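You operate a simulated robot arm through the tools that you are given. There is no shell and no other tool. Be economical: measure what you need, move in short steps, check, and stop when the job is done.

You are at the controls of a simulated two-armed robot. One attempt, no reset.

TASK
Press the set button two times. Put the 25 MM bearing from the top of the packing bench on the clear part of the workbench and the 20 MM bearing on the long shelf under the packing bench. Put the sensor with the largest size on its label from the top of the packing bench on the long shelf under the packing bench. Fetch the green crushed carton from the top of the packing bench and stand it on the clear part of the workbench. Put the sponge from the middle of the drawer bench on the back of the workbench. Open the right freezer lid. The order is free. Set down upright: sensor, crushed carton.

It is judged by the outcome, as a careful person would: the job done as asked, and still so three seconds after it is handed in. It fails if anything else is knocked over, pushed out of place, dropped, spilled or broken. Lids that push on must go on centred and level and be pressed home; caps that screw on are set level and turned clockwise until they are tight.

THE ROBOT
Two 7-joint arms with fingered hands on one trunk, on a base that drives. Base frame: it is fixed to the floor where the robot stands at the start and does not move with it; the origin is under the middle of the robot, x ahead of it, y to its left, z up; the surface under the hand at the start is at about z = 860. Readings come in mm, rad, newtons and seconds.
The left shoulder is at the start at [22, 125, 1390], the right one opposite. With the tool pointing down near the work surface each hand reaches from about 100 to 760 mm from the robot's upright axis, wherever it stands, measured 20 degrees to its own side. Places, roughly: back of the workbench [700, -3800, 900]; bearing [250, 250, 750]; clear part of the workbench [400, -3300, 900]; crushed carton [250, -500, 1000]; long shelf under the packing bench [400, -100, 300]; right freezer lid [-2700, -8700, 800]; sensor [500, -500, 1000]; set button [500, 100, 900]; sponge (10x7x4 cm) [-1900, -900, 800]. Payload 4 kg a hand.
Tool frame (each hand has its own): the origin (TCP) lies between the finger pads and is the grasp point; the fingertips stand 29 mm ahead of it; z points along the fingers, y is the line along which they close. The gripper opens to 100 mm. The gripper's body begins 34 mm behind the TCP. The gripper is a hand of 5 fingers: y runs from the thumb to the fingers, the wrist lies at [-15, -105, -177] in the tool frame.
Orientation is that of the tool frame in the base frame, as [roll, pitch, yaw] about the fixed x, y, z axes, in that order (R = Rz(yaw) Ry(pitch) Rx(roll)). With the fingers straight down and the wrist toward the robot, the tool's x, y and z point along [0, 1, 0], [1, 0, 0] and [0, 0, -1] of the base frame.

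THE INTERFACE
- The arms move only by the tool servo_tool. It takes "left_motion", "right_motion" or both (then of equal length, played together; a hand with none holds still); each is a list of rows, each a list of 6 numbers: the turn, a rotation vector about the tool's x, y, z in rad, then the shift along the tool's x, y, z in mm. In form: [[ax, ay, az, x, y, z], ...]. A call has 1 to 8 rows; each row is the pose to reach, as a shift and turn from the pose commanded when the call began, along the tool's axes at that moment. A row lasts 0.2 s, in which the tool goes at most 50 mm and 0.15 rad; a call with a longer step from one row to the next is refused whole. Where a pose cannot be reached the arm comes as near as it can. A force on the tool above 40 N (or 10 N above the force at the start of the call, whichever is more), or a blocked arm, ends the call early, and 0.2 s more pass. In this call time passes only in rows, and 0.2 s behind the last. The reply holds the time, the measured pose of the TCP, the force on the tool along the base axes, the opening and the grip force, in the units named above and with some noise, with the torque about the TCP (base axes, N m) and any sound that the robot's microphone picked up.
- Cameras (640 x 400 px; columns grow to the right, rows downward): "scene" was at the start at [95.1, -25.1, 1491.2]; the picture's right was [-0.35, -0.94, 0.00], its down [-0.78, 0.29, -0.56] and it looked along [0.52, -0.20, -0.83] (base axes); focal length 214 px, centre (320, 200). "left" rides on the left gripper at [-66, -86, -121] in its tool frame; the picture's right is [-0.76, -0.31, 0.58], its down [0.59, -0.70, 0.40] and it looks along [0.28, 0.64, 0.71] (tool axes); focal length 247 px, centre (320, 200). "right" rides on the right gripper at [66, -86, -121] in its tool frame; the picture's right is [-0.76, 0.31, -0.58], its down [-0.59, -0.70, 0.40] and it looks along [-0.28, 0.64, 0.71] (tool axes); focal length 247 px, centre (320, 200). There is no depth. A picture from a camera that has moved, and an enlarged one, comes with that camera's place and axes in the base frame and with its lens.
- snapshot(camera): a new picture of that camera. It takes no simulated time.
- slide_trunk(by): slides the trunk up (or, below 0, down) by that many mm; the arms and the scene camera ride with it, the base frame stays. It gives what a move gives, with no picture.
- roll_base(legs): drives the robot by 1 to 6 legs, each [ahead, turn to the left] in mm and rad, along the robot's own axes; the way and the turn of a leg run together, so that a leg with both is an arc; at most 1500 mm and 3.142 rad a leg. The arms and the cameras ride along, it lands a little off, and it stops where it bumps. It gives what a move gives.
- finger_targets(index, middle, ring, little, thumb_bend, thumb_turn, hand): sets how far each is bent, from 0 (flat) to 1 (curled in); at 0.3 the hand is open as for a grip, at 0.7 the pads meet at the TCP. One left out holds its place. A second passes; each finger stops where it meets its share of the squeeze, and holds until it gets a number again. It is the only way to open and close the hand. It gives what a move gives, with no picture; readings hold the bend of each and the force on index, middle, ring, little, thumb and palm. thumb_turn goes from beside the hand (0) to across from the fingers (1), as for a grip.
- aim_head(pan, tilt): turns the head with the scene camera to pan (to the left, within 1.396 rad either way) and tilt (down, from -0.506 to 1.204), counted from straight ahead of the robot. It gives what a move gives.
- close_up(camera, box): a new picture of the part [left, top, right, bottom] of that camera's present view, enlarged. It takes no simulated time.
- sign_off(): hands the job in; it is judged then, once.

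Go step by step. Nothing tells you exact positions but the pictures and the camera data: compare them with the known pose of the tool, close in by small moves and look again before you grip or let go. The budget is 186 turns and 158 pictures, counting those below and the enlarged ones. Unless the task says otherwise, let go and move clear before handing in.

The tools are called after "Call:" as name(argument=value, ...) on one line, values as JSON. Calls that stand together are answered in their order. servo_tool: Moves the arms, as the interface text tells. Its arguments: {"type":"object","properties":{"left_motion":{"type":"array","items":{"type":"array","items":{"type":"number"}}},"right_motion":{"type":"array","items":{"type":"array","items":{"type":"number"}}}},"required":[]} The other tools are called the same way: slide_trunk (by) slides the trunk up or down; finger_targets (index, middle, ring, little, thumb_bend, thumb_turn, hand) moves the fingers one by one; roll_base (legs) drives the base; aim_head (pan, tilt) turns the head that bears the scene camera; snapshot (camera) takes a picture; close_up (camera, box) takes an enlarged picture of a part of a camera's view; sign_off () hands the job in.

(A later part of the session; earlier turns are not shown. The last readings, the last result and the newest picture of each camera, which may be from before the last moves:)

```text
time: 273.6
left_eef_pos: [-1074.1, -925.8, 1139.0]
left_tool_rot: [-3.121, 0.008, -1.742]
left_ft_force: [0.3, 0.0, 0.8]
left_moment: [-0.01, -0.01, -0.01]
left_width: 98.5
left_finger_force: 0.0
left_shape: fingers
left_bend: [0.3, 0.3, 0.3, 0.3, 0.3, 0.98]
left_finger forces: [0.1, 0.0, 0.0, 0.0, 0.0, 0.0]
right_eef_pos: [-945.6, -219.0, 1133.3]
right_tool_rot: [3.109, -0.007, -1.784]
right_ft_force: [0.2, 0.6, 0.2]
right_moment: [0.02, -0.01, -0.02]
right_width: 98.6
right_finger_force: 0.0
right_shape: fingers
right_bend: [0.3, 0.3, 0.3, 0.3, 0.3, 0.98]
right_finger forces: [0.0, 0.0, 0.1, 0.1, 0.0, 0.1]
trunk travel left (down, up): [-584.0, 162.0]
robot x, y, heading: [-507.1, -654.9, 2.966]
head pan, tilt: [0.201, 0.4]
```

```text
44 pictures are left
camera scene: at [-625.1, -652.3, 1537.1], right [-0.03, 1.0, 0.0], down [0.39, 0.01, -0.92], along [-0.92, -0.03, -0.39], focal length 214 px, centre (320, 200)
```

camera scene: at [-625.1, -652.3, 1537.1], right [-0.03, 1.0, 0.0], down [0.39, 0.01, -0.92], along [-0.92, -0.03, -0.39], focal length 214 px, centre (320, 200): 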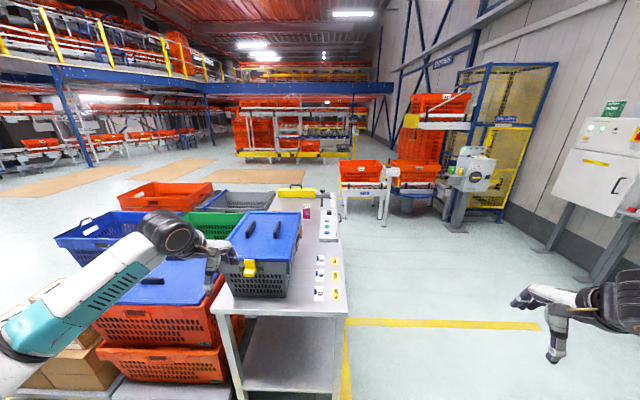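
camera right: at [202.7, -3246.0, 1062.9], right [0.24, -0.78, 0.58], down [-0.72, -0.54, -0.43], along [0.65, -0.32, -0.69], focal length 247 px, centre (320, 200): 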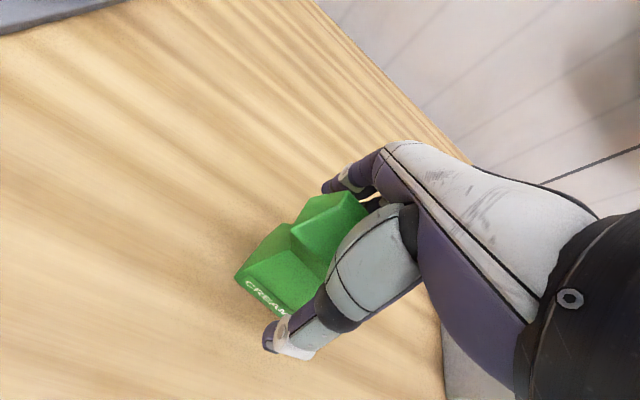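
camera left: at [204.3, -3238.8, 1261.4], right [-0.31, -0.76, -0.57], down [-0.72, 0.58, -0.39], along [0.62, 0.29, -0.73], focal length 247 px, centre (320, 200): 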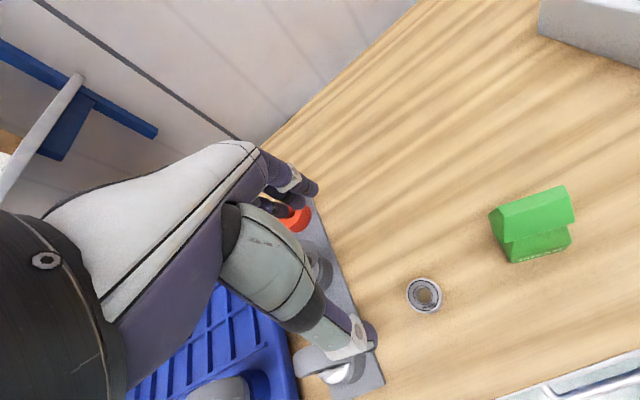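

Call:
close_up(camera="scene", box=[260, 175, 380, 250])

```text
5.33 times, centred on (320, 212) of scene
camera zoom: at [-625.1, -652.3, 1537.1], right [-0.03, 1.0, 0.0], down [0.39, 0.01, -0.92], along [-0.92, -0.03, -0.39], focal length 1144 px, centre (320, 133)
```

zoom: 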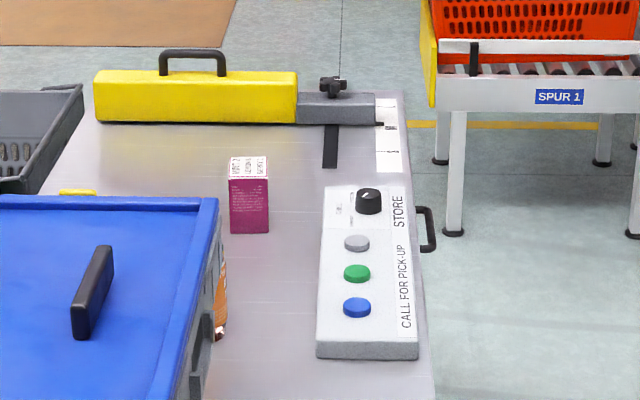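

There's a possibly yellow item past the lidded crate. I'll go around to the bench's free north side and face it at x ≈ -1900.

Call:
roll_base(legs=[[0, -0.77], [780, 0], [0, 0.945], [940, 0], [0, 1.571]])

Call:
aim_head(pan=0, tilt=0.6)

Call:
snapshot(camera="scene")

```text
time: 290.8
left_eef_pos: [-1529.8, -537.2, 1138.5]
left_tool_rot: [-3.124, 0.007, 0.003]
left_ft_force: [-0.2, 0.4, -0.2]
left_moment: [-0.01, 0.01, -0.03]
left_width: 98.6
left_finger_force: 0.1
left_shape: fingers
left_bend: [0.3, 0.3, 0.3, 0.3, 0.3, 0.98]
left_finger forces: [0.0, 0.0, 0.0, 0.0, 0.1, 0.0]
right_eef_pos: [-2246.6, -533.6, 1134.6]
right_tool_rot: [3.108, -0.008, -0.038]
right_ft_force: [0.0, -0.3, 0.3]
right_moment: [0.0, 0.01, 0.01]
right_width: 98.6
right_finger_force: 0.2
right_shape: fingers
right_bend: [0.3, 0.3, 0.3, 0.3, 0.3, 0.98]
right_finger forces: [0.0, 0.1, 0.0, 0.0, 0.1, 0.0]
trunk travel left (down, up): [-584.0, 162.0]
robot x, y, heading: [-1893.0, -26.0, -1.565]
head pan, tilt: [0.201, 0.4]
```

```text
time: 291.5
left_eef_pos: [-1529.0, -538.1, 1139.1]
left_tool_rot: [-3.124, 0.008, 0.003]
left_ft_force: [-0.1, -1.0, 0.0]
left_moment: [-0.01, 0.01, 0.01]
left_width: 98.5
left_finger_force: 0.2
left_shape: fingers
left_bend: [0.3, 0.3, 0.3, 0.3, 0.3, 0.98]
left_finger forces: [0.0, 0.0, 0.1, 0.1, 0.1, 0.0]
right_eef_pos: [-2247.1, -534.2, 1135.1]
right_tool_rot: [3.11, -0.007, -0.041]
right_ft_force: [-1.2, 0.2, 0.4]
right_moment: [0.0, 0.0, 0.01]
right_width: 98.6
right_finger_force: 0.0
right_shape: fingers
right_bend: [0.3, 0.3, 0.3, 0.3, 0.3, 0.98]
right_finger forces: [0.1, 0.0, 0.0, 0.0, 0.1, 0.1]
trunk travel left (down, up): [-584.0, 162.0]
robot x, y, heading: [-1896.4, -21.5, -1.567]
head pan, tilt: [0.0, 0.6]
```

```text
42 pictures are left
camera scene: at [-1893.9, -141.1, 1518.9], right [-1.0, 0.0, 0.0], down [0.0, 0.56, -0.83], along [0.0, -0.83, -0.56], focal length 214 px, centre (320, 200)
```

scene: 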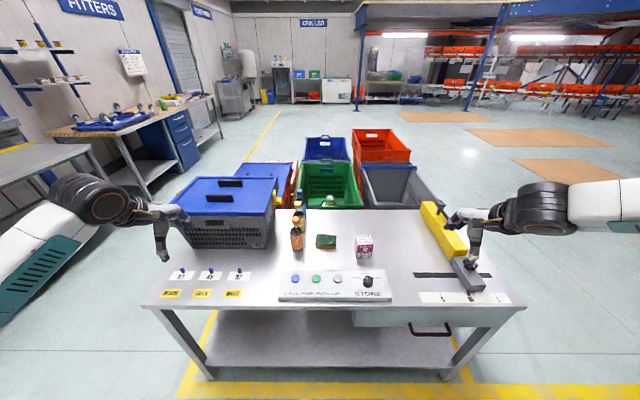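

The green sponge lies at about (-1919,-794), between a bottle and a purple box. Zoom for orientation.

Call:
close_up(camera="scene", box=[272, 200, 392, 275])

```text
5.33 times, centred on (332, 238) of scene
camera zoom: at [-1893.9, -141.1, 1518.9], right [-1.0, 0.0, 0.0], down [0.0, 0.56, -0.83], along [0.0, -0.83, -0.56], focal length 1144 px, centre (256, 0)
```

zoom: 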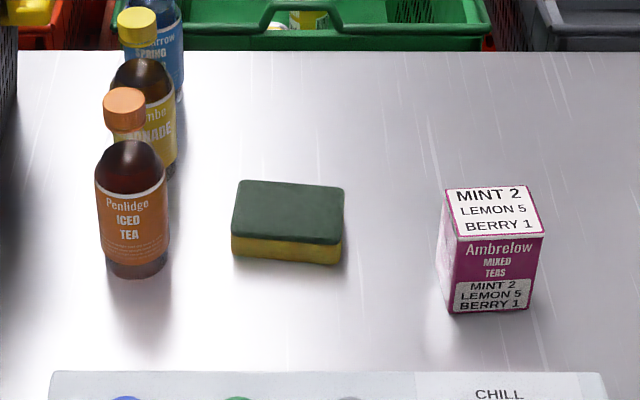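

Sponge centre ≈ (-1918,-776). Driving an S-curve closer and right so the left hand can take it near the robot's midline.

Call:
roll_base(legs=[[140, -0.9], [140, 0.9]])

Call:
servo_tool(left_motion=[[0, 0, 0, -40, 0, 0], [0, 0, 0, -80, 0, 0], [0, 0, 0, -120, 0, 0], [0, 0, 0, -160, 0, 0], [0, 0, 0, -200, 0, 0], [0, 0, 0, -240, 0, 0]])

Call:
snapshot(camera="left")

```text
time: 296.7
left_eef_pos: [-1663.7, -788.8, 1139.5]
left_tool_rot: [-3.124, 0.008, -0.022]
left_ft_force: [0.9, 0.3, 0.6]
left_moment: [0.01, 0.01, -0.02]
left_width: 98.6
left_finger_force: 0.0
left_shape: fingers
left_bend: [0.3, 0.3, 0.3, 0.3, 0.3, 0.98]
left_finger forces: [0.1, 0.0, 0.0, 0.0, 0.0, 0.1]
right_eef_pos: [-2380.6, -767.0, 1134.0]
right_tool_rot: [3.109, -0.007, -0.066]
right_ft_force: [0.4, 0.1, -0.8]
right_moment: [-0.02, 0.0, 0.0]
right_width: 98.5
right_finger_force: 0.1
right_shape: fingers
right_bend: [0.3, 0.3, 0.3, 0.3, 0.3, 0.98]
right_finger forces: [0.1, 0.1, 0.0, 0.0, 0.0, 0.0]
trunk travel left (down, up): [-584.0, 162.0]
robot x, y, heading: [-2015.2, -268.1, -1.589]
head pan, tilt: [0.0, 0.6]
```

```text
time: 298.1
left_eef_pos: [-1904.6, -783.6, 1140.2]
left_tool_rot: [-3.123, 0.006, -0.023]
left_ft_force: [-0.6, -0.3, -0.5]
left_moment: [0.0, -0.01, -0.04]
left_width: 98.5
left_finger_force: 0.1
left_shape: fingers
left_bend: [0.3, 0.3, 0.3, 0.3, 0.3, 0.98]
left_finger forces: [0.0, 0.1, 0.0, 0.1, 0.0, 0.1]
right_eef_pos: [-2382.1, -766.7, 1133.6]
right_tool_rot: [3.109, -0.008, -0.066]
right_ft_force: [-1.1, 0.2, -0.8]
right_moment: [0.01, 0.02, 0.01]
right_width: 98.5
right_finger_force: 0.0
right_shape: fingers
right_bend: [0.3, 0.3, 0.3, 0.3, 0.3, 0.98]
right_finger forces: [0.0, 0.0, 0.1, 0.0, 0.1, 0.0]
trunk travel left (down, up): [-584.0, 162.0]
robot x, y, heading: [-2014.9, -266.6, -1.595]
head pan, tilt: [0.0, 0.6]
```

```text
40 pictures are left
camera left: at [-1968.5, -700.2, 1262.8], right [-0.75, 0.33, -0.57], down [0.6, 0.7, -0.39], along [0.27, -0.63, -0.73], focal length 247 px, centre (320, 200)
```

left: 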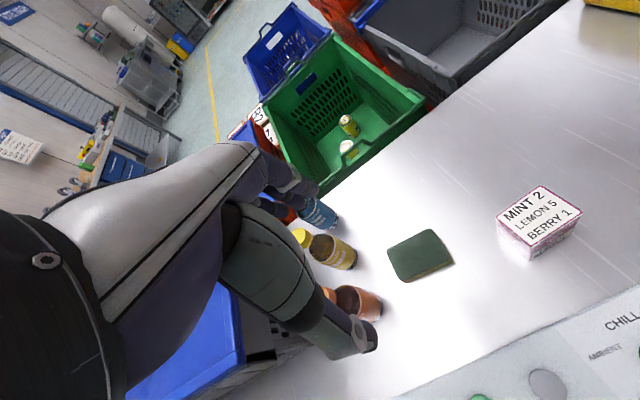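

Two views disagree unless the bench top is lower (~785), giving the sponge at about (-1924,-842), top ≈ 822. Moving over it and re-checking lower down.

Call:
servo_tool(left_motion=[[0, 0, 0, -7, 20, 20], [0, 0, 0, -14, 40, 50], [0, 0, 0, -19, 58, 80], [0, 0, 0, -19, 58, 125], [0, 0, 0, -19, 58, 170], [0, 0, 0, -19, 58, 210]])

Call:
snapshot(camera="left")

Call:
snapshot(camera="scene")

```text
time: 299.5
left_eef_pos: [-1925.4, -839.4, 927.2]
left_tool_rot: [-3.122, 0.009, -0.023]
left_ft_force: [-0.5, 0.6, 0.1]
left_moment: [-0.04, 0.0, 0.02]
left_width: 98.6
left_finger_force: 0.1
left_shape: fingers
left_bend: [0.3, 0.3, 0.3, 0.3, 0.3, 0.98]
left_finger forces: [0.0, 0.0, 0.0, 0.1, 0.0, 0.1]
right_eef_pos: [-2382.0, -768.0, 1133.8]
right_tool_rot: [3.108, -0.01, -0.065]
right_ft_force: [0.1, -0.1, 0.8]
right_moment: [0.03, 0.01, 0.0]
right_width: 98.6
right_finger_force: 0.0
right_shape: fingers
right_bend: [0.3, 0.3, 0.3, 0.3, 0.3, 0.98]
right_finger forces: [0.0, 0.0, 0.0, 0.0, 0.0, 0.0]
trunk travel left (down, up): [-584.0, 162.0]
robot x, y, heading: [-2015.9, -263.8, -1.592]
head pan, tilt: [0.0, 0.6]
```

```text
39 pictures are left
camera left: at [-1988.8, -753.7, 1050.0], right [-0.75, 0.34, -0.57], down [0.6, 0.7, -0.39], along [0.26, -0.63, -0.73], focal length 247 px, centre (320, 200)
```

left: 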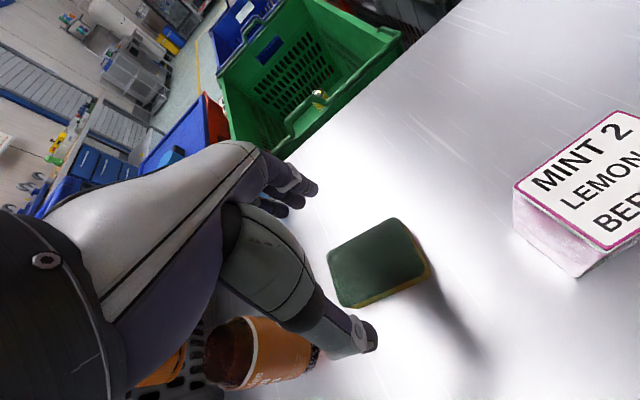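

```text
38 pictures are left
camera scene: at [-2017.6, -383.1, 1518.8], right [-1.0, 0.02, 0.0], down [0.01, 0.57, -0.82], along [-0.02, -0.82, -0.57], focal length 214 px, centre (320, 200)
```

scene: 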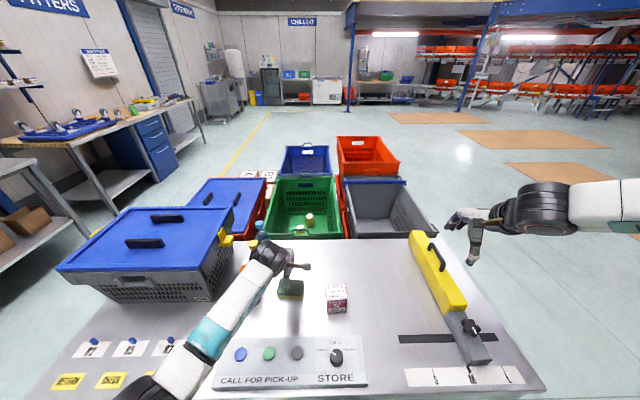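

Lowering 55 mm more and re-measuring.

Call:
servo_tool(left_motion=[[0, 0, 0, -2, 5, 30], [0, 0, 0, -2, 5, 58]])

Call:
snapshot(camera="left")

```text
time: 300.1
left_eef_pos: [-1927.3, -842.2, 871.6]
left_tool_rot: [-3.123, 0.007, -0.023]
left_ft_force: [-0.3, 0.3, 0.1]
left_moment: [0.02, 0.0, -0.01]
left_width: 98.5
left_finger_force: 0.1
left_shape: fingers
left_bend: [0.3, 0.3, 0.3, 0.3, 0.3, 0.98]
left_finger forces: [0.0, 0.0, 0.0, 0.0, 0.0, 0.0]
right_eef_pos: [-2381.2, -767.8, 1134.2]
right_tool_rot: [3.108, -0.008, -0.066]
right_ft_force: [-0.4, -0.1, -0.4]
right_moment: [0.01, -0.02, -0.01]
right_width: 98.7
right_finger_force: 0.1
right_shape: fingers
right_bend: [0.3, 0.3, 0.3, 0.3, 0.3, 0.98]
right_finger forces: [0.1, 0.1, 0.0, 0.0, 0.0, 0.1]
trunk travel left (down, up): [-584.0, 162.0]
robot x, y, heading: [-2018.6, -264.0, -1.592]
head pan, tilt: [0.0, 0.6]
```

```text
37 pictures are left
camera left: at [-1990.5, -757.3, 992.3], right [-0.75, 0.34, -0.57], down [0.6, 0.7, -0.39], along [0.26, -0.63, -0.73], focal length 247 px, centre (320, 200)
```

left: 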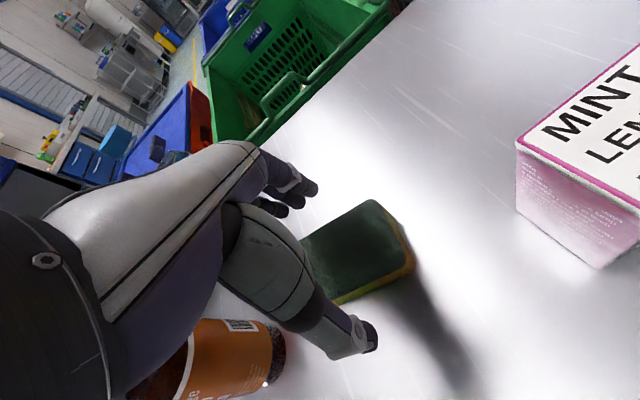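

Sponge top is z ≈ 823 and it's centred under the hand. Descend and grip.

Call:
servo_tool(left_motion=[[0, 0, 0, -1, 2, 25], [0, 0, 0, -1, 2, 45], [0, 0, 0, -1, 2, 52]])

Call:
finger_targets(hand="left", index=0.7, middle=0.7, ring=0.7, little=0.7, thumb_bend=0.7)

Call:
servo_tool(left_motion=[[0, 0, 0, 0, 0, -10], [0, 0, 0, 0, 0, -40], [0, 0, 0, 0, 0, -80], [0, 0, 0, 0, 0, -125], [0, 0, 0, 0, 0, -170], [0, 0, 0, 0, 0, -215], [0, 0, 0, 0, 0, -260], [0, 0, 0, 0, 0, -300]])

Call:
snapshot(camera="left")

```text
time: 300.9
left_eef_pos: [-1929.3, -842.1, 819.0]
left_tool_rot: [-3.123, 0.006, -0.023]
left_ft_force: [0.2, -0.3, 0.1]
left_moment: [-0.09, 0.03, -0.02]
left_width: 98.8
left_finger_force: 0.0
left_shape: fingers
left_bend: [0.3, 0.3, 0.3, 0.3, 0.3, 0.98]
left_finger forces: [0.3, 0.1, 0.5, 0.0, 0.0, 0.0]
right_eef_pos: [-2381.3, -766.8, 1134.8]
right_tool_rot: [3.108, -0.009, -0.066]
right_ft_force: [0.2, -0.3, 0.5]
right_moment: [0.0, 0.05, -0.02]
right_width: 98.5
right_finger_force: 0.0
right_shape: fingers
right_bend: [0.3, 0.3, 0.3, 0.3, 0.3, 0.98]
right_finger forces: [0.1, 0.0, 0.0, 0.0, 0.1, 0.1]
trunk travel left (down, up): [-584.0, 162.0]
robot x, y, heading: [-2011.4, -263.6, -1.595]
head pan, tilt: [0.0, 0.6]
```

```text
time: 301.9
left_eef_pos: [-1929.5, -842.3, 817.5]
left_tool_rot: [-3.122, 0.007, -0.021]
left_ft_force: [-0.1, 0.0, -0.3]
left_moment: [-0.04, 0.0, -0.01]
left_width: 60.4
left_finger_force: 29.5
left_shape: fingers
left_bend: [0.59, 0.62, 0.61, 0.64, 0.45, 0.96]
left_finger forces: [10.4, 6.4, 4.9, 7.1, 29.8, 0.0]
right_eef_pos: [-2380.6, -767.1, 1135.7]
right_tool_rot: [3.108, -0.009, -0.067]
right_ft_force: [0.4, -0.3, -0.8]
right_moment: [0.03, 0.02, 0.03]
right_width: 98.5
right_finger_force: 0.1
right_shape: fingers
right_bend: [0.3, 0.3, 0.3, 0.3, 0.3, 0.98]
right_finger forces: [0.0, 0.0, 0.0, 0.0, 0.0, 0.1]
trunk travel left (down, up): [-584.0, 162.0]
robot x, y, heading: [-2014.3, -264.1, -1.591]
head pan, tilt: [0.0, 0.6]
```

```text
time: 303.7
left_eef_pos: [-1928.1, -848.1, 1120.5]
left_tool_rot: [-3.122, 0.008, -0.022]
left_ft_force: [0.6, 0.3, 0.1]
left_moment: [0.0, 0.01, 0.02]
left_width: 60.4
left_finger_force: 28.5
left_shape: fingers
left_bend: [0.59, 0.62, 0.62, 0.64, 0.45, 0.96]
left_finger forces: [10.4, 6.3, 5.0, 6.5, 29.7, 0.0]
right_eef_pos: [-2380.7, -768.0, 1134.5]
right_tool_rot: [3.109, -0.008, -0.067]
right_ft_force: [-0.5, -0.2, 0.5]
right_moment: [0.0, -0.02, 0.02]
right_width: 98.8
right_finger_force: 0.0
right_shape: fingers
right_bend: [0.3, 0.3, 0.3, 0.3, 0.3, 0.98]
right_finger forces: [0.0, 0.1, 0.0, 0.0, 0.0, 0.0]
trunk travel left (down, up): [-584.0, 162.0]
robot x, y, heading: [-2015.3, -267.5, -1.596]
head pan, tilt: [0.0, 0.6]
```

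```text
36 pictures are left
camera left: at [-1991.4, -763.8, 1241.9], right [-0.75, 0.34, -0.57], down [0.6, 0.7, -0.39], along [0.26, -0.63, -0.73], focal length 247 px, centre (320, 200)
```

left: 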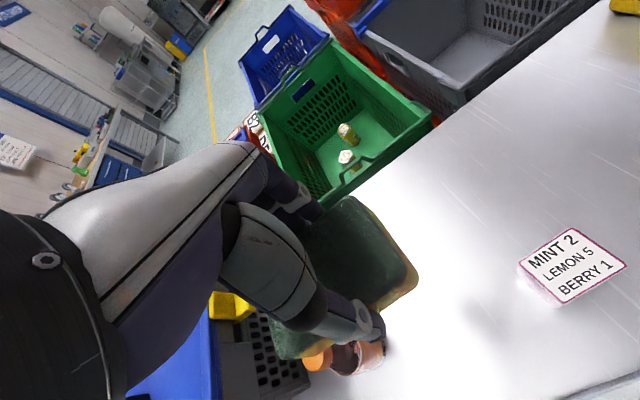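

Sponge held firmly. Returning to the workbench via the aisle, with the right hand raised.

Call:
servo_tool(right_motion=[[0, 0, 0, 0, 0, -30], [0, 0, 0, 0, 0, -60], [0, 0, 0, 0, 0, -90]])

Call:
roll_base(legs=[[-300, 0], [0, 1.59], [1500, 0]])

Call:
roll_base(legs=[[0, -1.571], [1500, 0], [1500, 0], [900, 0]])

```text
time: 304.5
left_eef_pos: [-1926.2, -847.6, 1119.3]
left_tool_rot: [-3.123, 0.006, -0.023]
left_ft_force: [-0.4, 0.1, -0.6]
left_moment: [-0.02, 0.0, 0.0]
left_width: 60.3
left_finger_force: 28.9
left_shape: fingers
left_bend: [0.59, 0.62, 0.62, 0.64, 0.45, 0.96]
left_finger forces: [10.4, 6.4, 5.0, 6.7, 29.6, 0.1]
right_eef_pos: [-2380.9, -763.4, 1226.0]
right_tool_rot: [3.108, -0.007, -0.066]
right_ft_force: [0.5, 0.3, -0.4]
right_moment: [0.0, 0.0, 0.02]
right_width: 98.6
right_finger_force: 0.0
right_shape: fingers
right_bend: [0.3, 0.3, 0.3, 0.3, 0.3, 0.98]
right_finger forces: [0.0, 0.0, 0.1, 0.0, 0.0, 0.1]
trunk travel left (down, up): [-584.0, 162.0]
robot x, y, heading: [-2018.2, -267.4, -1.594]
head pan, tilt: [0.0, 0.6]
```

```text
time: 317.6
left_eef_pos: [95.9, 104.5, 1119.4]
left_tool_rot: [-3.122, 0.006, 1.557]
left_ft_force: [0.9, 0.2, -0.7]
left_moment: [0.01, 0.03, 0.0]
left_width: 60.1
left_finger_force: 27.9
left_shape: fingers
left_bend: [0.59, 0.63, 0.62, 0.65, 0.45, 0.96]
left_finger forces: [10.1, 6.0, 5.0, 6.4, 28.2, 0.0]
right_eef_pos: [16.3, -349.9, 1224.1]
right_tool_rot: [3.108, -0.008, 1.511]
right_ft_force: [0.3, -0.5, -0.5]
right_moment: [0.0, 0.01, -0.01]
right_width: 98.6
right_finger_force: 0.1
right_shape: fingers
right_bend: [0.3, 0.3, 0.3, 0.3, 0.3, 0.98]
right_finger forces: [0.0, 0.0, 0.0, 0.1, 0.0, 0.0]
trunk travel left (down, up): [-584.0, 162.0]
robot x, y, heading: [-487.9, 11.2, -0.016]
head pan, tilt: [0.0, 0.6]
```

```text
time: 340.3
left_eef_pos: [-370.6, -4476.9, 1119.0]
left_tool_rot: [-3.122, 0.007, 0.002]
left_ft_force: [0.2, 1.3, -0.2]
left_moment: [0.0, 0.02, 0.02]
left_width: 60.0
left_finger_force: 27.2
left_shape: fingers
left_bend: [0.6, 0.63, 0.63, 0.65, 0.45, 0.96]
left_finger forces: [9.9, 5.8, 4.8, 5.9, 26.8, 0.1]
right_eef_pos: [-826.3, -4403.3, 1223.9]
right_tool_rot: [3.109, -0.006, -0.041]
right_ft_force: [0.3, -0.8, -0.2]
right_moment: [0.07, 0.03, 0.04]
right_width: 98.7
right_finger_force: 0.1
right_shape: fingers
right_bend: [0.3, 0.3, 0.3, 0.3, 0.3, 0.98]
right_finger forces: [0.0, 0.0, 0.1, 0.0, 0.0, 0.1]
trunk travel left (down, up): [-584.0, 162.0]
robot x, y, heading: [-473.5, -3894.5, -1.571]
head pan, tilt: [0.0, 0.6]
```

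Call:
roll_base(legs=[[0, 1.571], [120, 0]])

Call:
servo_tool(left_motion=[[0, 0, 0, 40, 0, -20], [0, 0, 0, 80, 10, -30], [0, 0, 0, 120, 20, -30], [0, 0, 0, 140, 40, -30]])

Call:
aim_head(pan=0.15, tilt=0.5)

Call:
snapshot(camera="scene")

```text
time: 345.5
left_eef_pos: [220.9, -3779.8, 1120.5]
left_tool_rot: [-3.125, 0.007, 1.594]
left_ft_force: [0.1, -0.3, -0.1]
left_moment: [-0.01, -0.03, -0.01]
left_width: 59.4
left_finger_force: 25.6
left_shape: fingers
left_bend: [0.6, 0.63, 0.63, 0.65, 0.45, 0.96]
left_finger forces: [9.5, 5.6, 4.7, 5.5, 25.7, 0.1]
right_eef_pos: [157.0, -4236.8, 1225.8]
right_tool_rot: [3.107, -0.006, 1.549]
right_ft_force: [-0.2, 0.4, 0.7]
right_moment: [-0.05, -0.03, -0.03]
right_width: 98.8
right_finger_force: 0.0
right_shape: fingers
right_bend: [0.3, 0.3, 0.3, 0.3, 0.3, 0.98]
right_finger forces: [0.0, 0.1, 0.0, 0.0, 0.0, 0.0]
trunk travel left (down, up): [-584.0, 162.0]
robot x, y, heading: [-352.7, -3894.1, 0.02]
head pan, tilt: [0.0, 0.6]
```

```text
time: 346.5
left_eef_pos: [260.0, -3638.2, 1147.3]
left_tool_rot: [-3.12, 0.006, 1.593]
left_ft_force: [-0.2, -0.6, 0.7]
left_moment: [0.0, -0.01, -0.01]
left_width: 59.2
left_finger_force: 25.6
left_shape: fingers
left_bend: [0.6, 0.63, 0.63, 0.65, 0.45, 0.96]
left_finger forces: [9.5, 5.6, 4.6, 5.5, 25.6, 0.0]
right_eef_pos: [159.5, -4236.5, 1223.9]
right_tool_rot: [3.109, -0.007, 1.55]
right_ft_force: [-0.1, -0.1, -0.3]
right_moment: [-0.02, 0.03, -0.02]
right_width: 98.3
right_finger_force: 0.0
right_shape: fingers
right_bend: [0.3, 0.3, 0.3, 0.3, 0.3, 0.98]
right_finger forces: [0.0, 0.0, 0.0, 0.0, 0.0, 0.0]
trunk travel left (down, up): [-584.0, 162.0]
robot x, y, heading: [-357.3, -3893.7, 0.026]
head pan, tilt: [0.0, 0.6]
```

```text
time: 347.2
left_eef_pos: [259.4, -3638.5, 1146.7]
left_tool_rot: [-3.123, 0.008, 1.594]
left_ft_force: [-0.2, 0.6, 0.3]
left_moment: [-0.02, 0.01, 0.01]
left_width: 59.5
left_finger_force: 25.4
left_shape: fingers
left_bend: [0.6, 0.63, 0.63, 0.65, 0.45, 0.96]
left_finger forces: [9.4, 5.6, 4.7, 5.5, 25.6, 0.0]
right_eef_pos: [160.4, -4236.7, 1224.1]
right_tool_rot: [3.109, -0.006, 1.552]
right_ft_force: [0.9, 0.4, 0.0]
right_moment: [-0.04, -0.03, 0.02]
right_width: 98.7
right_finger_force: 0.0
right_shape: fingers
right_bend: [0.3, 0.3, 0.3, 0.3, 0.3, 0.98]
right_finger forces: [0.0, 0.1, 0.1, 0.1, 0.1, 0.0]
trunk travel left (down, up): [-584.0, 162.0]
robot x, y, heading: [-356.4, -3896.3, 0.019]
head pan, tilt: [0.15, 0.499]
```

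```text
35 pictures are left
camera scene: at [-236.2, -3877.5, 1527.9], right [0.17, -0.99, 0.0], down [-0.47, -0.08, -0.88], along [0.87, 0.15, -0.48], focal length 214 px, centre (320, 200)
```

scene: 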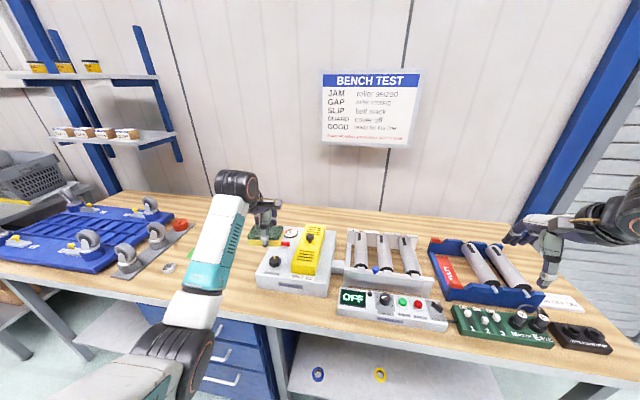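

The back strip of wood (x ≈ 620–880) behind the tester and rollers is free. Driving up close, then extending the left arm over it.

Call:
roll_base(legs=[[350, -0.02]])

Call:
servo_tool(left_motion=[[0, 0, 0, -20, 25, 10], [0, 0, 0, -40, 50, 30], [0, 0, 0, -60, 75, 60], [0, 0, 0, -60, 85, 100], [0, 0, 0, -60, 88, 140]])

Call:
snapshot(camera="left")

Call:
snapshot(camera="scene")

```text
time: 349.5
left_eef_pos: [613.7, -3647.8, 1146.8]
left_tool_rot: [-3.123, 0.007, 1.575]
left_ft_force: [0.5, 0.1, -0.5]
left_moment: [0.02, 0.04, 0.0]
left_width: 59.2
left_finger_force: 25.7
left_shape: fingers
left_bend: [0.6, 0.63, 0.63, 0.65, 0.45, 0.96]
left_finger forces: [9.4, 5.6, 4.6, 5.5, 25.6, 0.1]
right_eef_pos: [503.8, -4242.3, 1224.3]
right_tool_rot: [3.109, -0.008, 1.531]
right_ft_force: [0.0, 0.5, -0.1]
right_moment: [-0.02, -0.01, 0.0]
right_width: 98.7
right_finger_force: 0.0
right_shape: fingers
right_bend: [0.3, 0.3, 0.3, 0.3, 0.3, 0.98]
right_finger forces: [0.1, 0.1, 0.0, 0.0, 0.0, 0.1]
trunk travel left (down, up): [-584.0, 162.0]
robot x, y, heading: [-3.2, -3889.0, 0.003]
head pan, tilt: [0.15, 0.499]
```

```text
time: 350.7
left_eef_pos: [700.9, -3707.3, 1004.4]
left_tool_rot: [-3.122, 0.006, 1.573]
left_ft_force: [0.6, 0.0, 0.3]
left_moment: [-0.01, -0.01, -0.02]
left_width: 59.0
left_finger_force: 25.4
left_shape: fingers
left_bend: [0.6, 0.63, 0.63, 0.65, 0.45, 0.96]
left_finger forces: [9.4, 5.6, 4.6, 5.3, 25.6, 0.0]
right_eef_pos: [502.3, -4243.2, 1223.9]
right_tool_rot: [3.109, -0.007, 1.532]
right_ft_force: [0.7, -0.6, 0.4]
right_moment: [-0.02, -0.01, 0.02]
right_width: 98.4
right_finger_force: 0.0
right_shape: fingers
right_bend: [0.3, 0.3, 0.3, 0.3, 0.3, 0.98]
right_finger forces: [0.0, 0.0, 0.0, 0.1, 0.0, 0.1]
trunk travel left (down, up): [-584.0, 162.0]
robot x, y, heading: [-9.0, -3888.4, 0.0]
head pan, tilt: [0.15, 0.499]
```

```text
34 pictures are left
camera left: at [615.2, -3773.6, 1126.8], right [-0.32, -0.76, -0.57], down [-0.71, 0.58, -0.39], along [0.63, 0.28, -0.73], focal length 247 px, centre (320, 200)
```

left: 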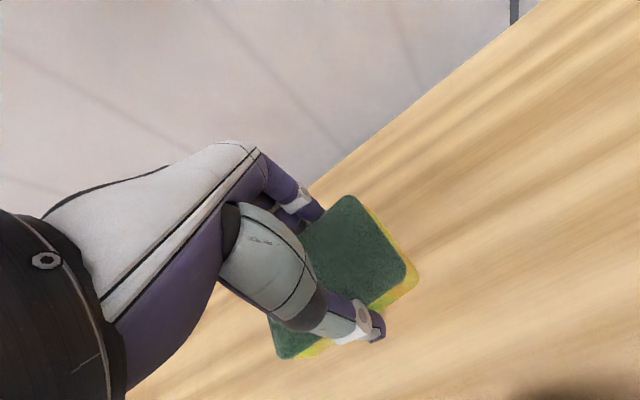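

```text
33 pictures are left
camera scene: at [113.9, -3876.5, 1527.8], right [0.15, -0.99, 0.0], down [-0.47, -0.07, -0.88], along [0.87, 0.13, -0.48], focal length 214 px, centre (320, 200)
```

scene: 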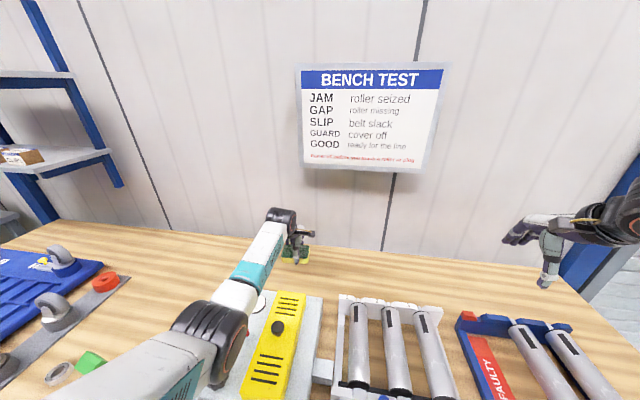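

Elbow and forearm stay well above the tester. Lowering the sponge to the back of the bench.

Call:
servo_tool(left_motion=[[0, 0, 0, 0, 0, 40], [0, 0, 0, 0, 0, 80], [0, 0, 0, 0, 0, 98], [0, 0, 0, 0, 0, 104], [0, 0, 0, 0, 0, 108], [0, 0, 0, 0, 0, 111]])

Call:
snapshot(camera="left")

```text
time: 352.1
left_eef_pos: [697.8, -3709.1, 897.1]
left_tool_rot: [-3.126, 0.007, 1.575]
left_ft_force: [-2.2, 0.7, 9.9]
left_moment: [0.16, -0.02, 0.07]
left_width: 59.0
left_finger_force: 27.2
left_shape: fingers
left_bend: [0.6, 0.63, 0.64, 0.66, 0.45, 0.96]
left_finger forces: [9.5, 6.0, 4.9, 5.0, 29.3, 0.1]
right_eef_pos: [500.5, -4243.1, 1226.1]
right_tool_rot: [3.109, -0.007, 1.531]
right_ft_force: [0.4, 0.7, 0.7]
right_moment: [-0.01, 0.0, 0.0]
right_width: 98.6
right_finger_force: 0.1
right_shape: fingers
right_bend: [0.3, 0.3, 0.3, 0.3, 0.3, 0.98]
right_finger forces: [0.1, 0.0, 0.1, 0.0, 0.0, 0.1]
trunk travel left (down, up): [-584.0, 162.0]
robot x, y, heading: [-5.8, -3890.7, 0.0]
head pan, tilt: [0.15, 0.499]
```

```text
32 pictures are left
camera left: at [612.3, -3774.1, 1018.8], right [-0.31, -0.76, -0.57], down [-0.71, 0.58, -0.39], along [0.63, 0.28, -0.72], focal length 247 px, centre (320, 200)
```

left: 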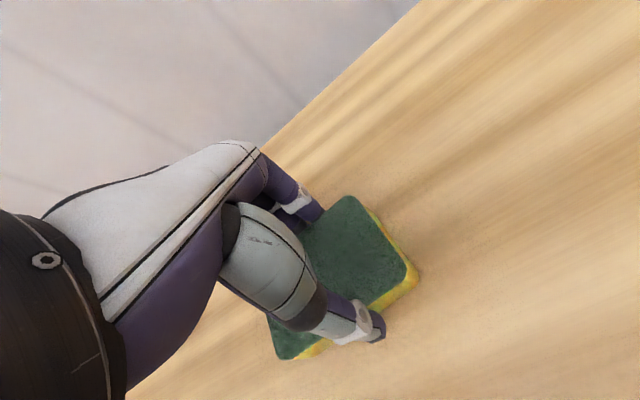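

Contact at 10 N. Releasing and lifting off.

Call:
finger_targets(hand="left", index=0.3, middle=0.3, ring=0.3, little=0.3, thumb_bend=0.3)

Call:
servo_tool(left_motion=[[0, 0, 0, 0, 0, -20], [0, 0, 0, 0, 0, -50], [0, 0, 0, 0, 0, -90], [0, 0, 0, 0, 0, -130], [0, 0, 0, 0, 0, -170], [0, 0, 0, 0, 0, -210], [0, 0, 0, 0, -30, -240], [0, 0, 0, 0, -60, -265]])

Call:
snapshot(camera="left")

Call:
roll_base(legs=[[-500, 0]])

Call:
snapshot(camera="scene")

```text
time: 353.1
left_eef_pos: [696.6, -3707.8, 893.8]
left_tool_rot: [-3.123, 0.007, 1.575]
left_ft_force: [0.5, -0.1, -0.1]
left_moment: [0.03, -0.01, 0.0]
left_width: 97.8
left_finger_force: 0.1
left_shape: fingers
left_bend: [0.3, 0.3, 0.3, 0.3, 0.3, 1.0]
left_finger forces: [0.0, 0.1, 0.1, 0.0, 0.1, 0.0]
right_eef_pos: [501.9, -4242.2, 1224.2]
right_tool_rot: [3.109, -0.008, 1.531]
right_ft_force: [0.6, -0.2, 0.5]
right_moment: [0.01, -0.02, 0.03]
right_width: 98.5
right_finger_force: 0.1
right_shape: fingers
right_bend: [0.3, 0.3, 0.3, 0.3, 0.3, 0.98]
right_finger forces: [0.0, 0.1, 0.0, 0.0, 0.0, 0.0]
trunk travel left (down, up): [-584.0, 162.0]
robot x, y, heading: [-4.3, -3890.1, 0.001]
head pan, tilt: [0.15, 0.499]
```

```text
time: 354.9
left_eef_pos: [641.3, -3707.4, 1162.1]
left_tool_rot: [-3.121, 0.006, 1.575]
left_ft_force: [-0.1, -0.5, 0.1]
left_moment: [0.01, -0.01, 0.0]
left_width: 98.2
left_finger_force: 0.0
left_shape: fingers
left_bend: [0.3, 0.3, 0.3, 0.3, 0.3, 1.0]
left_finger forces: [0.0, 0.1, 0.1, 0.1, 0.1, 0.0]
right_eef_pos: [501.3, -4242.7, 1225.1]
right_tool_rot: [3.108, -0.005, 1.532]
right_ft_force: [0.6, 0.0, 0.1]
right_moment: [-0.03, -0.02, 0.01]
right_width: 98.6
right_finger_force: 0.0
right_shape: fingers
right_bend: [0.3, 0.3, 0.3, 0.3, 0.3, 0.98]
right_finger forces: [0.1, 0.0, 0.0, 0.0, 0.0, 0.1]
trunk travel left (down, up): [-584.0, 162.0]
robot x, y, heading: [-5.4, -3886.2, 0.004]
head pan, tilt: [0.15, 0.499]
```

```text
31 pictures are left
camera left: at [557.6, -3772.5, 1283.5], right [-0.32, -0.76, -0.57], down [-0.71, 0.58, -0.39], along [0.63, 0.28, -0.73], focal length 247 px, centre (320, 200)
```

left: 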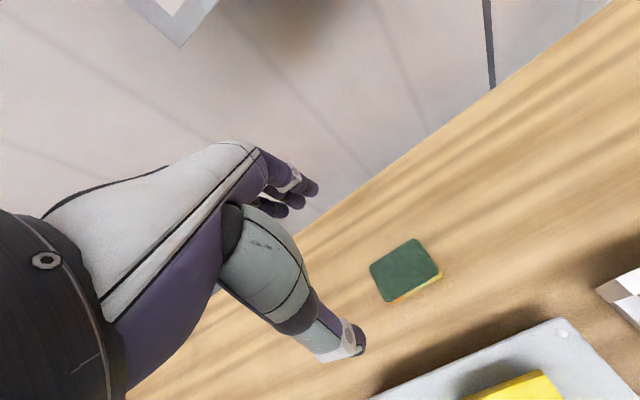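

```text
time: 357.9
left_eef_pos: [138.4, -3705.1, 1161.7]
left_tool_rot: [-3.122, 0.007, 1.579]
left_ft_force: [-0.2, -0.4, 0.0]
left_moment: [0.03, 0.0, -0.01]
left_width: 98.4
left_finger_force: 0.1
left_shape: fingers
left_bend: [0.3, 0.3, 0.3, 0.3, 0.3, 1.0]
left_finger forces: [0.0, 0.1, 0.0, 0.1, 0.0, 0.0]
right_eef_pos: [0.5, -4243.6, 1224.2]
right_tool_rot: [3.108, -0.007, 1.534]
right_ft_force: [-0.9, 0.0, 0.4]
right_moment: [0.0, -0.01, -0.01]
right_width: 98.7
right_finger_force: 0.0
right_shape: fingers
right_bend: [0.3, 0.3, 0.3, 0.3, 0.3, 0.98]
right_finger forces: [0.0, 0.0, 0.0, 0.0, 0.0, 0.0]
trunk travel left (down, up): [-584.0, 162.0]
robot x, y, heading: [-507.6, -3890.6, 0.002]
head pan, tilt: [0.15, 0.499]
```

```text
30 pictures are left
camera scene: at [-390.1, -3876.9, 1527.9], right [0.15, -0.99, 0.0], down [-0.47, -0.07, -0.88], along [0.87, 0.13, -0.48], focal length 214 px, centre (320, 200)
```

scene: 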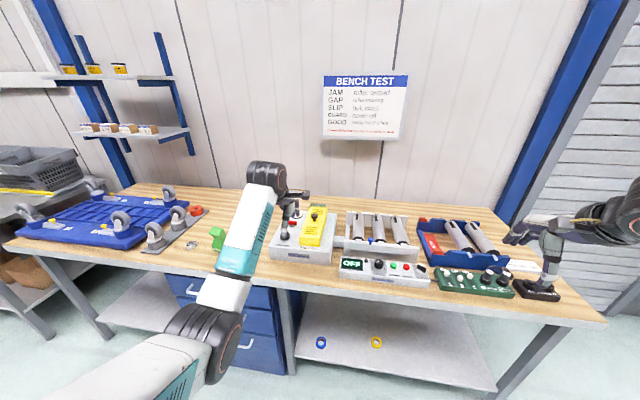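

Sponge sits on the back strip. Now toward the freezers at the far -y end, looking on the way.

Call:
roll_base(legs=[[0, -1.573], [1500, 0], [0, -0.785], [1400, 0], [0, 0.6]])

Call:
aim_head(pan=-0.1, tilt=0.15)

Call:
snapshot(camera="scene")

```text
time: 379.6
left_eef_pos: [-1472.1, -7027.8, 1162.1]
left_tool_rot: [-3.122, 0.007, -0.201]
left_ft_force: [-0.7, 0.2, 0.0]
left_moment: [-0.01, -0.04, -0.03]
left_width: 97.7
left_finger_force: 0.0
left_shape: fingers
left_bend: [0.3, 0.3, 0.3, 0.3, 0.3, 1.0]
left_finger forces: [0.0, 0.0, 0.0, 0.0, 0.0, 0.0]
right_eef_pos: [-1968.6, -6781.1, 1223.8]
right_tool_rot: [3.11, -0.008, -0.244]
right_ft_force: [0.2, 0.7, 0.2]
right_moment: [0.01, 0.02, 0.02]
right_width: 98.5
right_finger_force: 0.1
right_shape: fingers
right_bend: [0.3, 0.3, 0.3, 0.3, 0.3, 0.98]
right_finger forces: [0.0, 0.0, 0.0, 0.0, 0.0, 0.0]
trunk travel left (down, up): [-584.0, 162.0]
robot x, y, heading: [-1522.0, -6349.8, -1.77]
head pan, tilt: [0.15, 0.499]
```

```text
time: 380.4
left_eef_pos: [-1471.0, -7028.2, 1160.5]
left_tool_rot: [-3.122, 0.006, -0.198]
left_ft_force: [0.1, 0.0, 0.2]
left_moment: [-0.02, -0.02, 0.0]
left_width: 98.3
left_finger_force: 0.1
left_shape: fingers
left_bend: [0.3, 0.3, 0.3, 0.3, 0.3, 1.0]
left_finger forces: [0.0, 0.1, 0.0, 0.0, 0.1, 0.0]
right_eef_pos: [-1967.4, -6783.0, 1223.9]
right_tool_rot: [3.11, -0.008, -0.243]
right_ft_force: [-0.5, -0.2, 0.7]
right_moment: [0.0, 0.03, 0.0]
right_width: 98.1
right_finger_force: 0.1
right_shape: fingers
right_bend: [0.3, 0.3, 0.3, 0.3, 0.3, 0.98]
right_finger forces: [0.1, 0.1, 0.0, 0.0, 0.1, 0.0]
trunk travel left (down, up): [-584.0, 162.0]
robot x, y, heading: [-1519.3, -6357.7, -1.77]
head pan, tilt: [-0.099, 0.15]
```

```text
29 pictures are left
camera scene: at [-1553.7, -6472.6, 1560.2], right [-0.96, 0.3, 0.0], down [0.04, 0.14, -0.99], along [-0.29, -0.94, -0.15], focal length 214 px, centre (320, 200)
```

scene: 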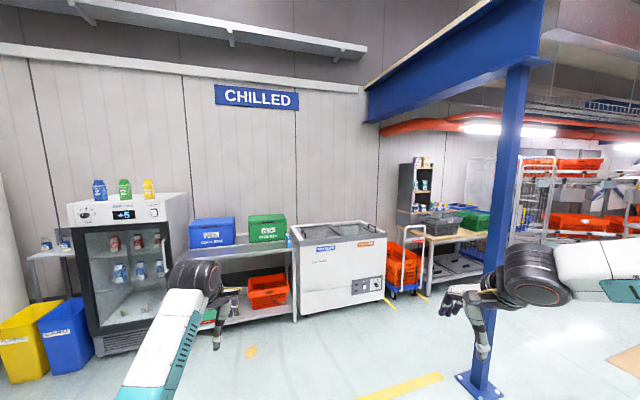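

Call:
close_up(camera="scene", box=[280, 210, 400, 285])

```text
5.33 times, centred on (340, 248) of scene
camera zoom: at [-1553.7, -6472.6, 1560.2], right [-0.96, 0.3, 0.0], down [0.04, 0.14, -0.99], along [-0.29, -0.94, -0.15], focal length 1144 px, centre (213, -53)
```

zoom: 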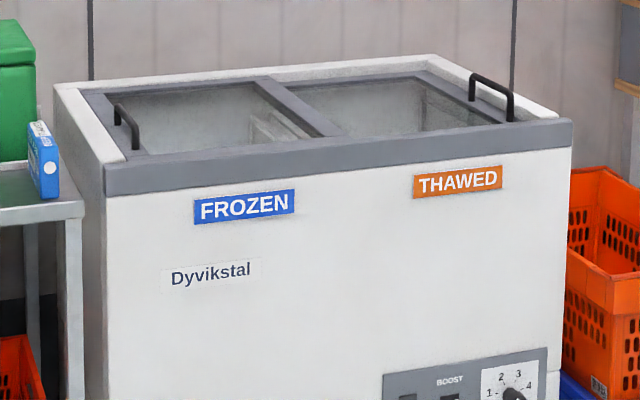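

The freezer has two sliding lids; the right lid's handle bar is at about (-2850,-8580). I'll approach from the left, keeping the right elbow clear of the blue post near (-3030,-7370).

Call:
roll_base(legs=[[0, -0.24], [1485, 0], [0, -0.46], [420, 0], [0, 0.9]])

Call:
aim_head(pan=-0.35, tilt=0.55)

Call:
snapshot(camera="scene")

```text
time: 394.6
left_eef_pos: [-2311.0, -8616.1, 1161.5]
left_tool_rot: [-3.123, 0.007, -0.004]
left_ft_force: [0.0, 0.5, 0.0]
left_moment: [0.01, -0.01, 0.0]
left_width: 98.4
left_finger_force: 0.0
left_shape: fingers
left_bend: [0.3, 0.3, 0.3, 0.3, 0.3, 1.0]
left_finger forces: [0.0, 0.0, 0.0, 0.0, 0.1, 0.1]
right_eef_pos: [-2846.3, -8471.9, 1224.1]
right_tool_rot: [3.109, -0.006, -0.045]
right_ft_force: [-0.2, -0.2, -0.6]
right_moment: [0.01, -0.01, -0.03]
right_width: 98.5
right_finger_force: 0.0
right_shape: fingers
right_bend: [0.3, 0.3, 0.3, 0.3, 0.3, 0.98]
right_finger forces: [0.0, 0.0, 0.0, 0.0, 0.1, 0.0]
trunk travel left (down, up): [-584.0, 162.0]
robot x, y, heading: [-2494.6, -7964.4, -1.576]
head pan, tilt: [-0.099, 0.15]
```

```text
time: 395.4
left_eef_pos: [-2311.5, -8616.2, 1161.1]
left_tool_rot: [-3.122, 0.007, -0.004]
left_ft_force: [0.2, -0.2, -0.3]
left_moment: [0.01, -0.03, 0.0]
left_width: 98.2
left_finger_force: 0.0
left_shape: fingers
left_bend: [0.3, 0.3, 0.3, 0.3, 0.3, 1.0]
left_finger forces: [0.0, 0.0, 0.0, 0.0, 0.0, 0.0]
right_eef_pos: [-2846.9, -8471.4, 1225.4]
right_tool_rot: [3.109, -0.008, -0.045]
right_ft_force: [-0.3, -0.3, -0.1]
right_moment: [0.03, -0.02, 0.02]
right_width: 98.5
right_finger_force: 0.0
right_shape: fingers
right_bend: [0.3, 0.3, 0.3, 0.3, 0.3, 0.98]
right_finger forces: [0.0, 0.1, 0.1, 0.0, 0.1, 0.0]
trunk travel left (down, up): [-584.0, 162.0]
robot x, y, heading: [-2486.8, -7964.8, -1.575]
head pan, tilt: [-0.351, 0.55]
```

```text
27 pictures are left
camera scene: at [-2521.8, -8079.6, 1523.4], right [-0.94, 0.35, 0.0], down [0.18, 0.49, -0.85], along [-0.3, -0.8, -0.52], focal length 214 px, centre (320, 200)
```

scene: 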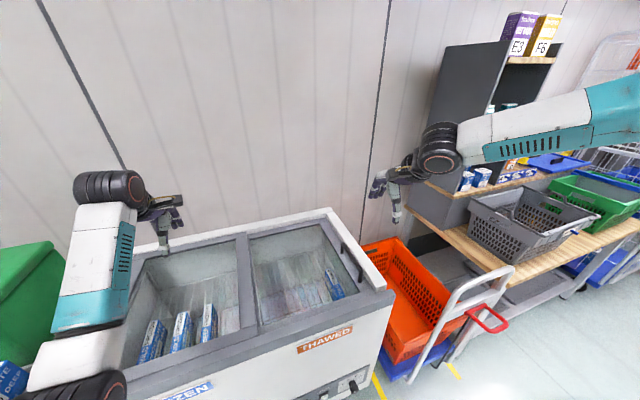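

The bar of the right lid is around (-2856,-8600), top z ≈ 860. Shape the right hand (index/middle extended, rest curled), move it to the right of the bar, and bring trunk down.

Call:
finger_targets(hand="right", index=0.7, middle=0.7, ring=1, little=1, thumb_bend=0.7)

Call:
servo_tool(left_motion=[[0, 0, 0, 0, -35, -25], [0, 0, 0, 0, -70, -50], [0, 0, 0, 0, -110, -75], [0, 0, 0, 0, -150, -100]], right_motion=[[0, 0, 0, -20, 0, 0], [0, 0, 0, -40, 0, 0], [0, 0, 0, -60, 0, 0], [0, 0, 0, -68, 0, 0]])

Call:
roll_base(legs=[[125, 0]])

Call:
slide_trunk(by=-250)

Call:
snapshot(camera="right")

Call:
snapshot(camera="scene")

```text
time: 396.4
left_eef_pos: [-2311.7, -8616.8, 1161.2]
left_tool_rot: [-3.122, 0.007, -0.001]
left_ft_force: [0.5, 0.0, -0.1]
left_moment: [0.0, 0.04, -0.01]
left_width: 98.3
left_finger_force: 0.1
left_shape: fingers
left_bend: [0.3, 0.3, 0.3, 0.3, 0.3, 1.0]
left_finger forces: [0.1, 0.0, 0.0, 0.0, 0.0, 0.0]
right_eef_pos: [-2846.5, -8472.1, 1225.2]
right_tool_rot: [3.109, -0.008, -0.045]
right_ft_force: [0.9, -0.7, -0.5]
right_moment: [0.0, 0.01, 0.0]
right_width: 2.0
right_finger_force: 0.0
right_shape: fingers
right_bend: [0.7, 0.7, 1.0, 1.0, 0.7, 1.0]
right_finger forces: [0.0, 0.0, 0.1, 0.0, 0.0, 0.0]
trunk travel left (down, up): [-584.0, 162.0]
robot x, y, heading: [-2489.2, -7973.3, -1.578]
head pan, tilt: [-0.351, 0.55]
```

```text
time: 397.4
left_eef_pos: [-2308.4, -8465.1, 1263.6]
left_tool_rot: [-3.12, 0.008, -0.002]
left_ft_force: [0.1, 0.2, 0.0]
left_moment: [-0.02, 0.0, 0.02]
left_width: 98.1
left_finger_force: 0.0
left_shape: fingers
left_bend: [0.3, 0.3, 0.3, 0.3, 0.3, 1.0]
left_finger forces: [0.1, 0.1, 0.0, 0.1, 0.0, 0.1]
right_eef_pos: [-2913.0, -8467.3, 1225.4]
right_tool_rot: [3.107, -0.007, -0.045]
right_ft_force: [0.1, -0.4, 0.1]
right_moment: [-0.01, 0.02, 0.02]
right_width: 2.2
right_finger_force: 0.0
right_shape: fingers
right_bend: [0.7, 0.7, 1.0, 1.0, 0.7, 1.0]
right_finger forces: [0.0, 0.0, 0.0, 0.0, 0.0, 0.1]
trunk travel left (down, up): [-584.0, 162.0]
robot x, y, heading: [-2487.9, -7967.5, -1.572]
head pan, tilt: [-0.351, 0.55]
```

```text
time: 398.7
left_eef_pos: [-2309.9, -8593.6, 1263.9]
left_tool_rot: [-3.122, 0.007, -0.004]
left_ft_force: [-0.2, -0.3, 0.5]
left_moment: [0.03, 0.01, -0.01]
left_width: 98.0
left_finger_force: 0.0
left_shape: fingers
left_bend: [0.3, 0.3, 0.3, 0.3, 0.3, 1.0]
left_finger forces: [0.1, 0.0, 0.0, 0.0, 0.0, 0.1]
right_eef_pos: [-2913.6, -8594.3, 1224.6]
right_tool_rot: [3.109, -0.007, -0.047]
right_ft_force: [1.1, 0.3, -0.3]
right_moment: [0.04, -0.02, 0.01]
right_width: 1.9
right_finger_force: 0.1
right_shape: fingers
right_bend: [0.7, 0.7, 1.0, 1.0, 0.7, 1.0]
right_finger forces: [0.0, 0.0, 0.0, 0.1, 0.1, 0.0]
trunk travel left (down, up): [-584.0, 162.0]
robot x, y, heading: [-2494.2, -8092.7, -1.577]
head pan, tilt: [-0.351, 0.55]
```

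```text
time: 401.3
left_eef_pos: [-2309.7, -8592.5, 1013.8]
left_tool_rot: [-3.123, 0.006, -0.003]
left_ft_force: [0.7, 0.5, 0.0]
left_moment: [0.0, 0.0, -0.01]
left_width: 98.0
left_finger_force: 0.0
left_shape: fingers
left_bend: [0.3, 0.3, 0.3, 0.3, 0.3, 1.0]
left_finger forces: [0.1, 0.1, 0.0, 0.0, 0.0, 0.0]
right_eef_pos: [-2914.7, -8593.9, 975.1]
right_tool_rot: [3.109, -0.007, -0.044]
right_ft_force: [0.2, 1.0, 0.1]
right_moment: [0.02, 0.0, 0.04]
right_width: 2.1
right_finger_force: 0.1
right_shape: fingers
right_bend: [0.7, 0.7, 1.0, 1.0, 0.7, 1.0]
right_finger forces: [0.1, 0.1, 0.0, 0.0, 0.1, 0.0]
trunk travel left (down, up): [-334.0, 412.0]
robot x, y, heading: [-2490.4, -8093.1, -1.575]
head pan, tilt: [-0.351, 0.55]
```

```text
26 pictures are left
camera right: at [-2846.4, -8507.1, 1093.2], right [-0.77, -0.25, 0.58], down [-0.55, 0.72, -0.43], along [-0.31, -0.65, -0.69], focal length 247 px, centre (320, 200)
```

right: 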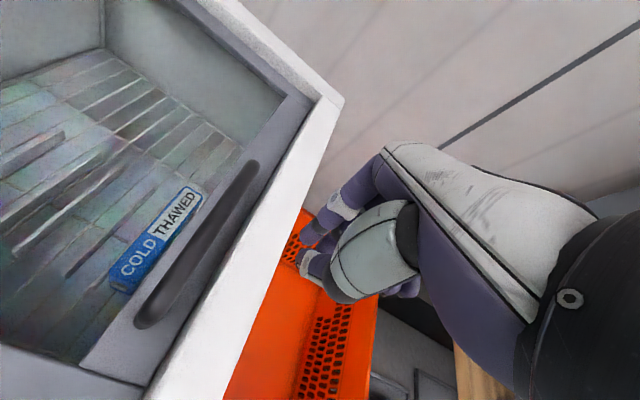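

```text
25 pictures are left
camera scene: at [-2522.3, -8237.1, 1270.7], right [-0.94, 0.35, 0.0], down [0.18, 0.49, -0.85], along [-0.3, -0.8, -0.52], focal length 214 px, centre (320, 200)
```

scene: 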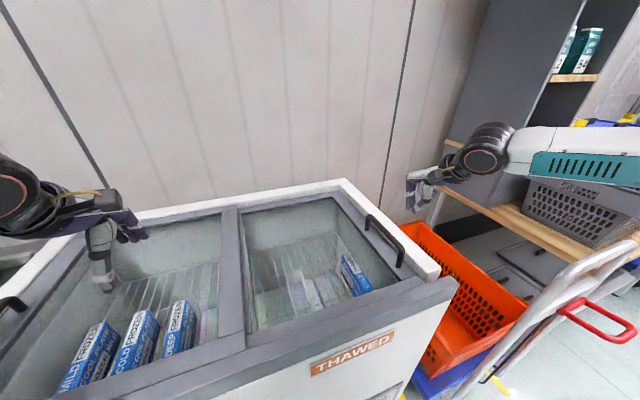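

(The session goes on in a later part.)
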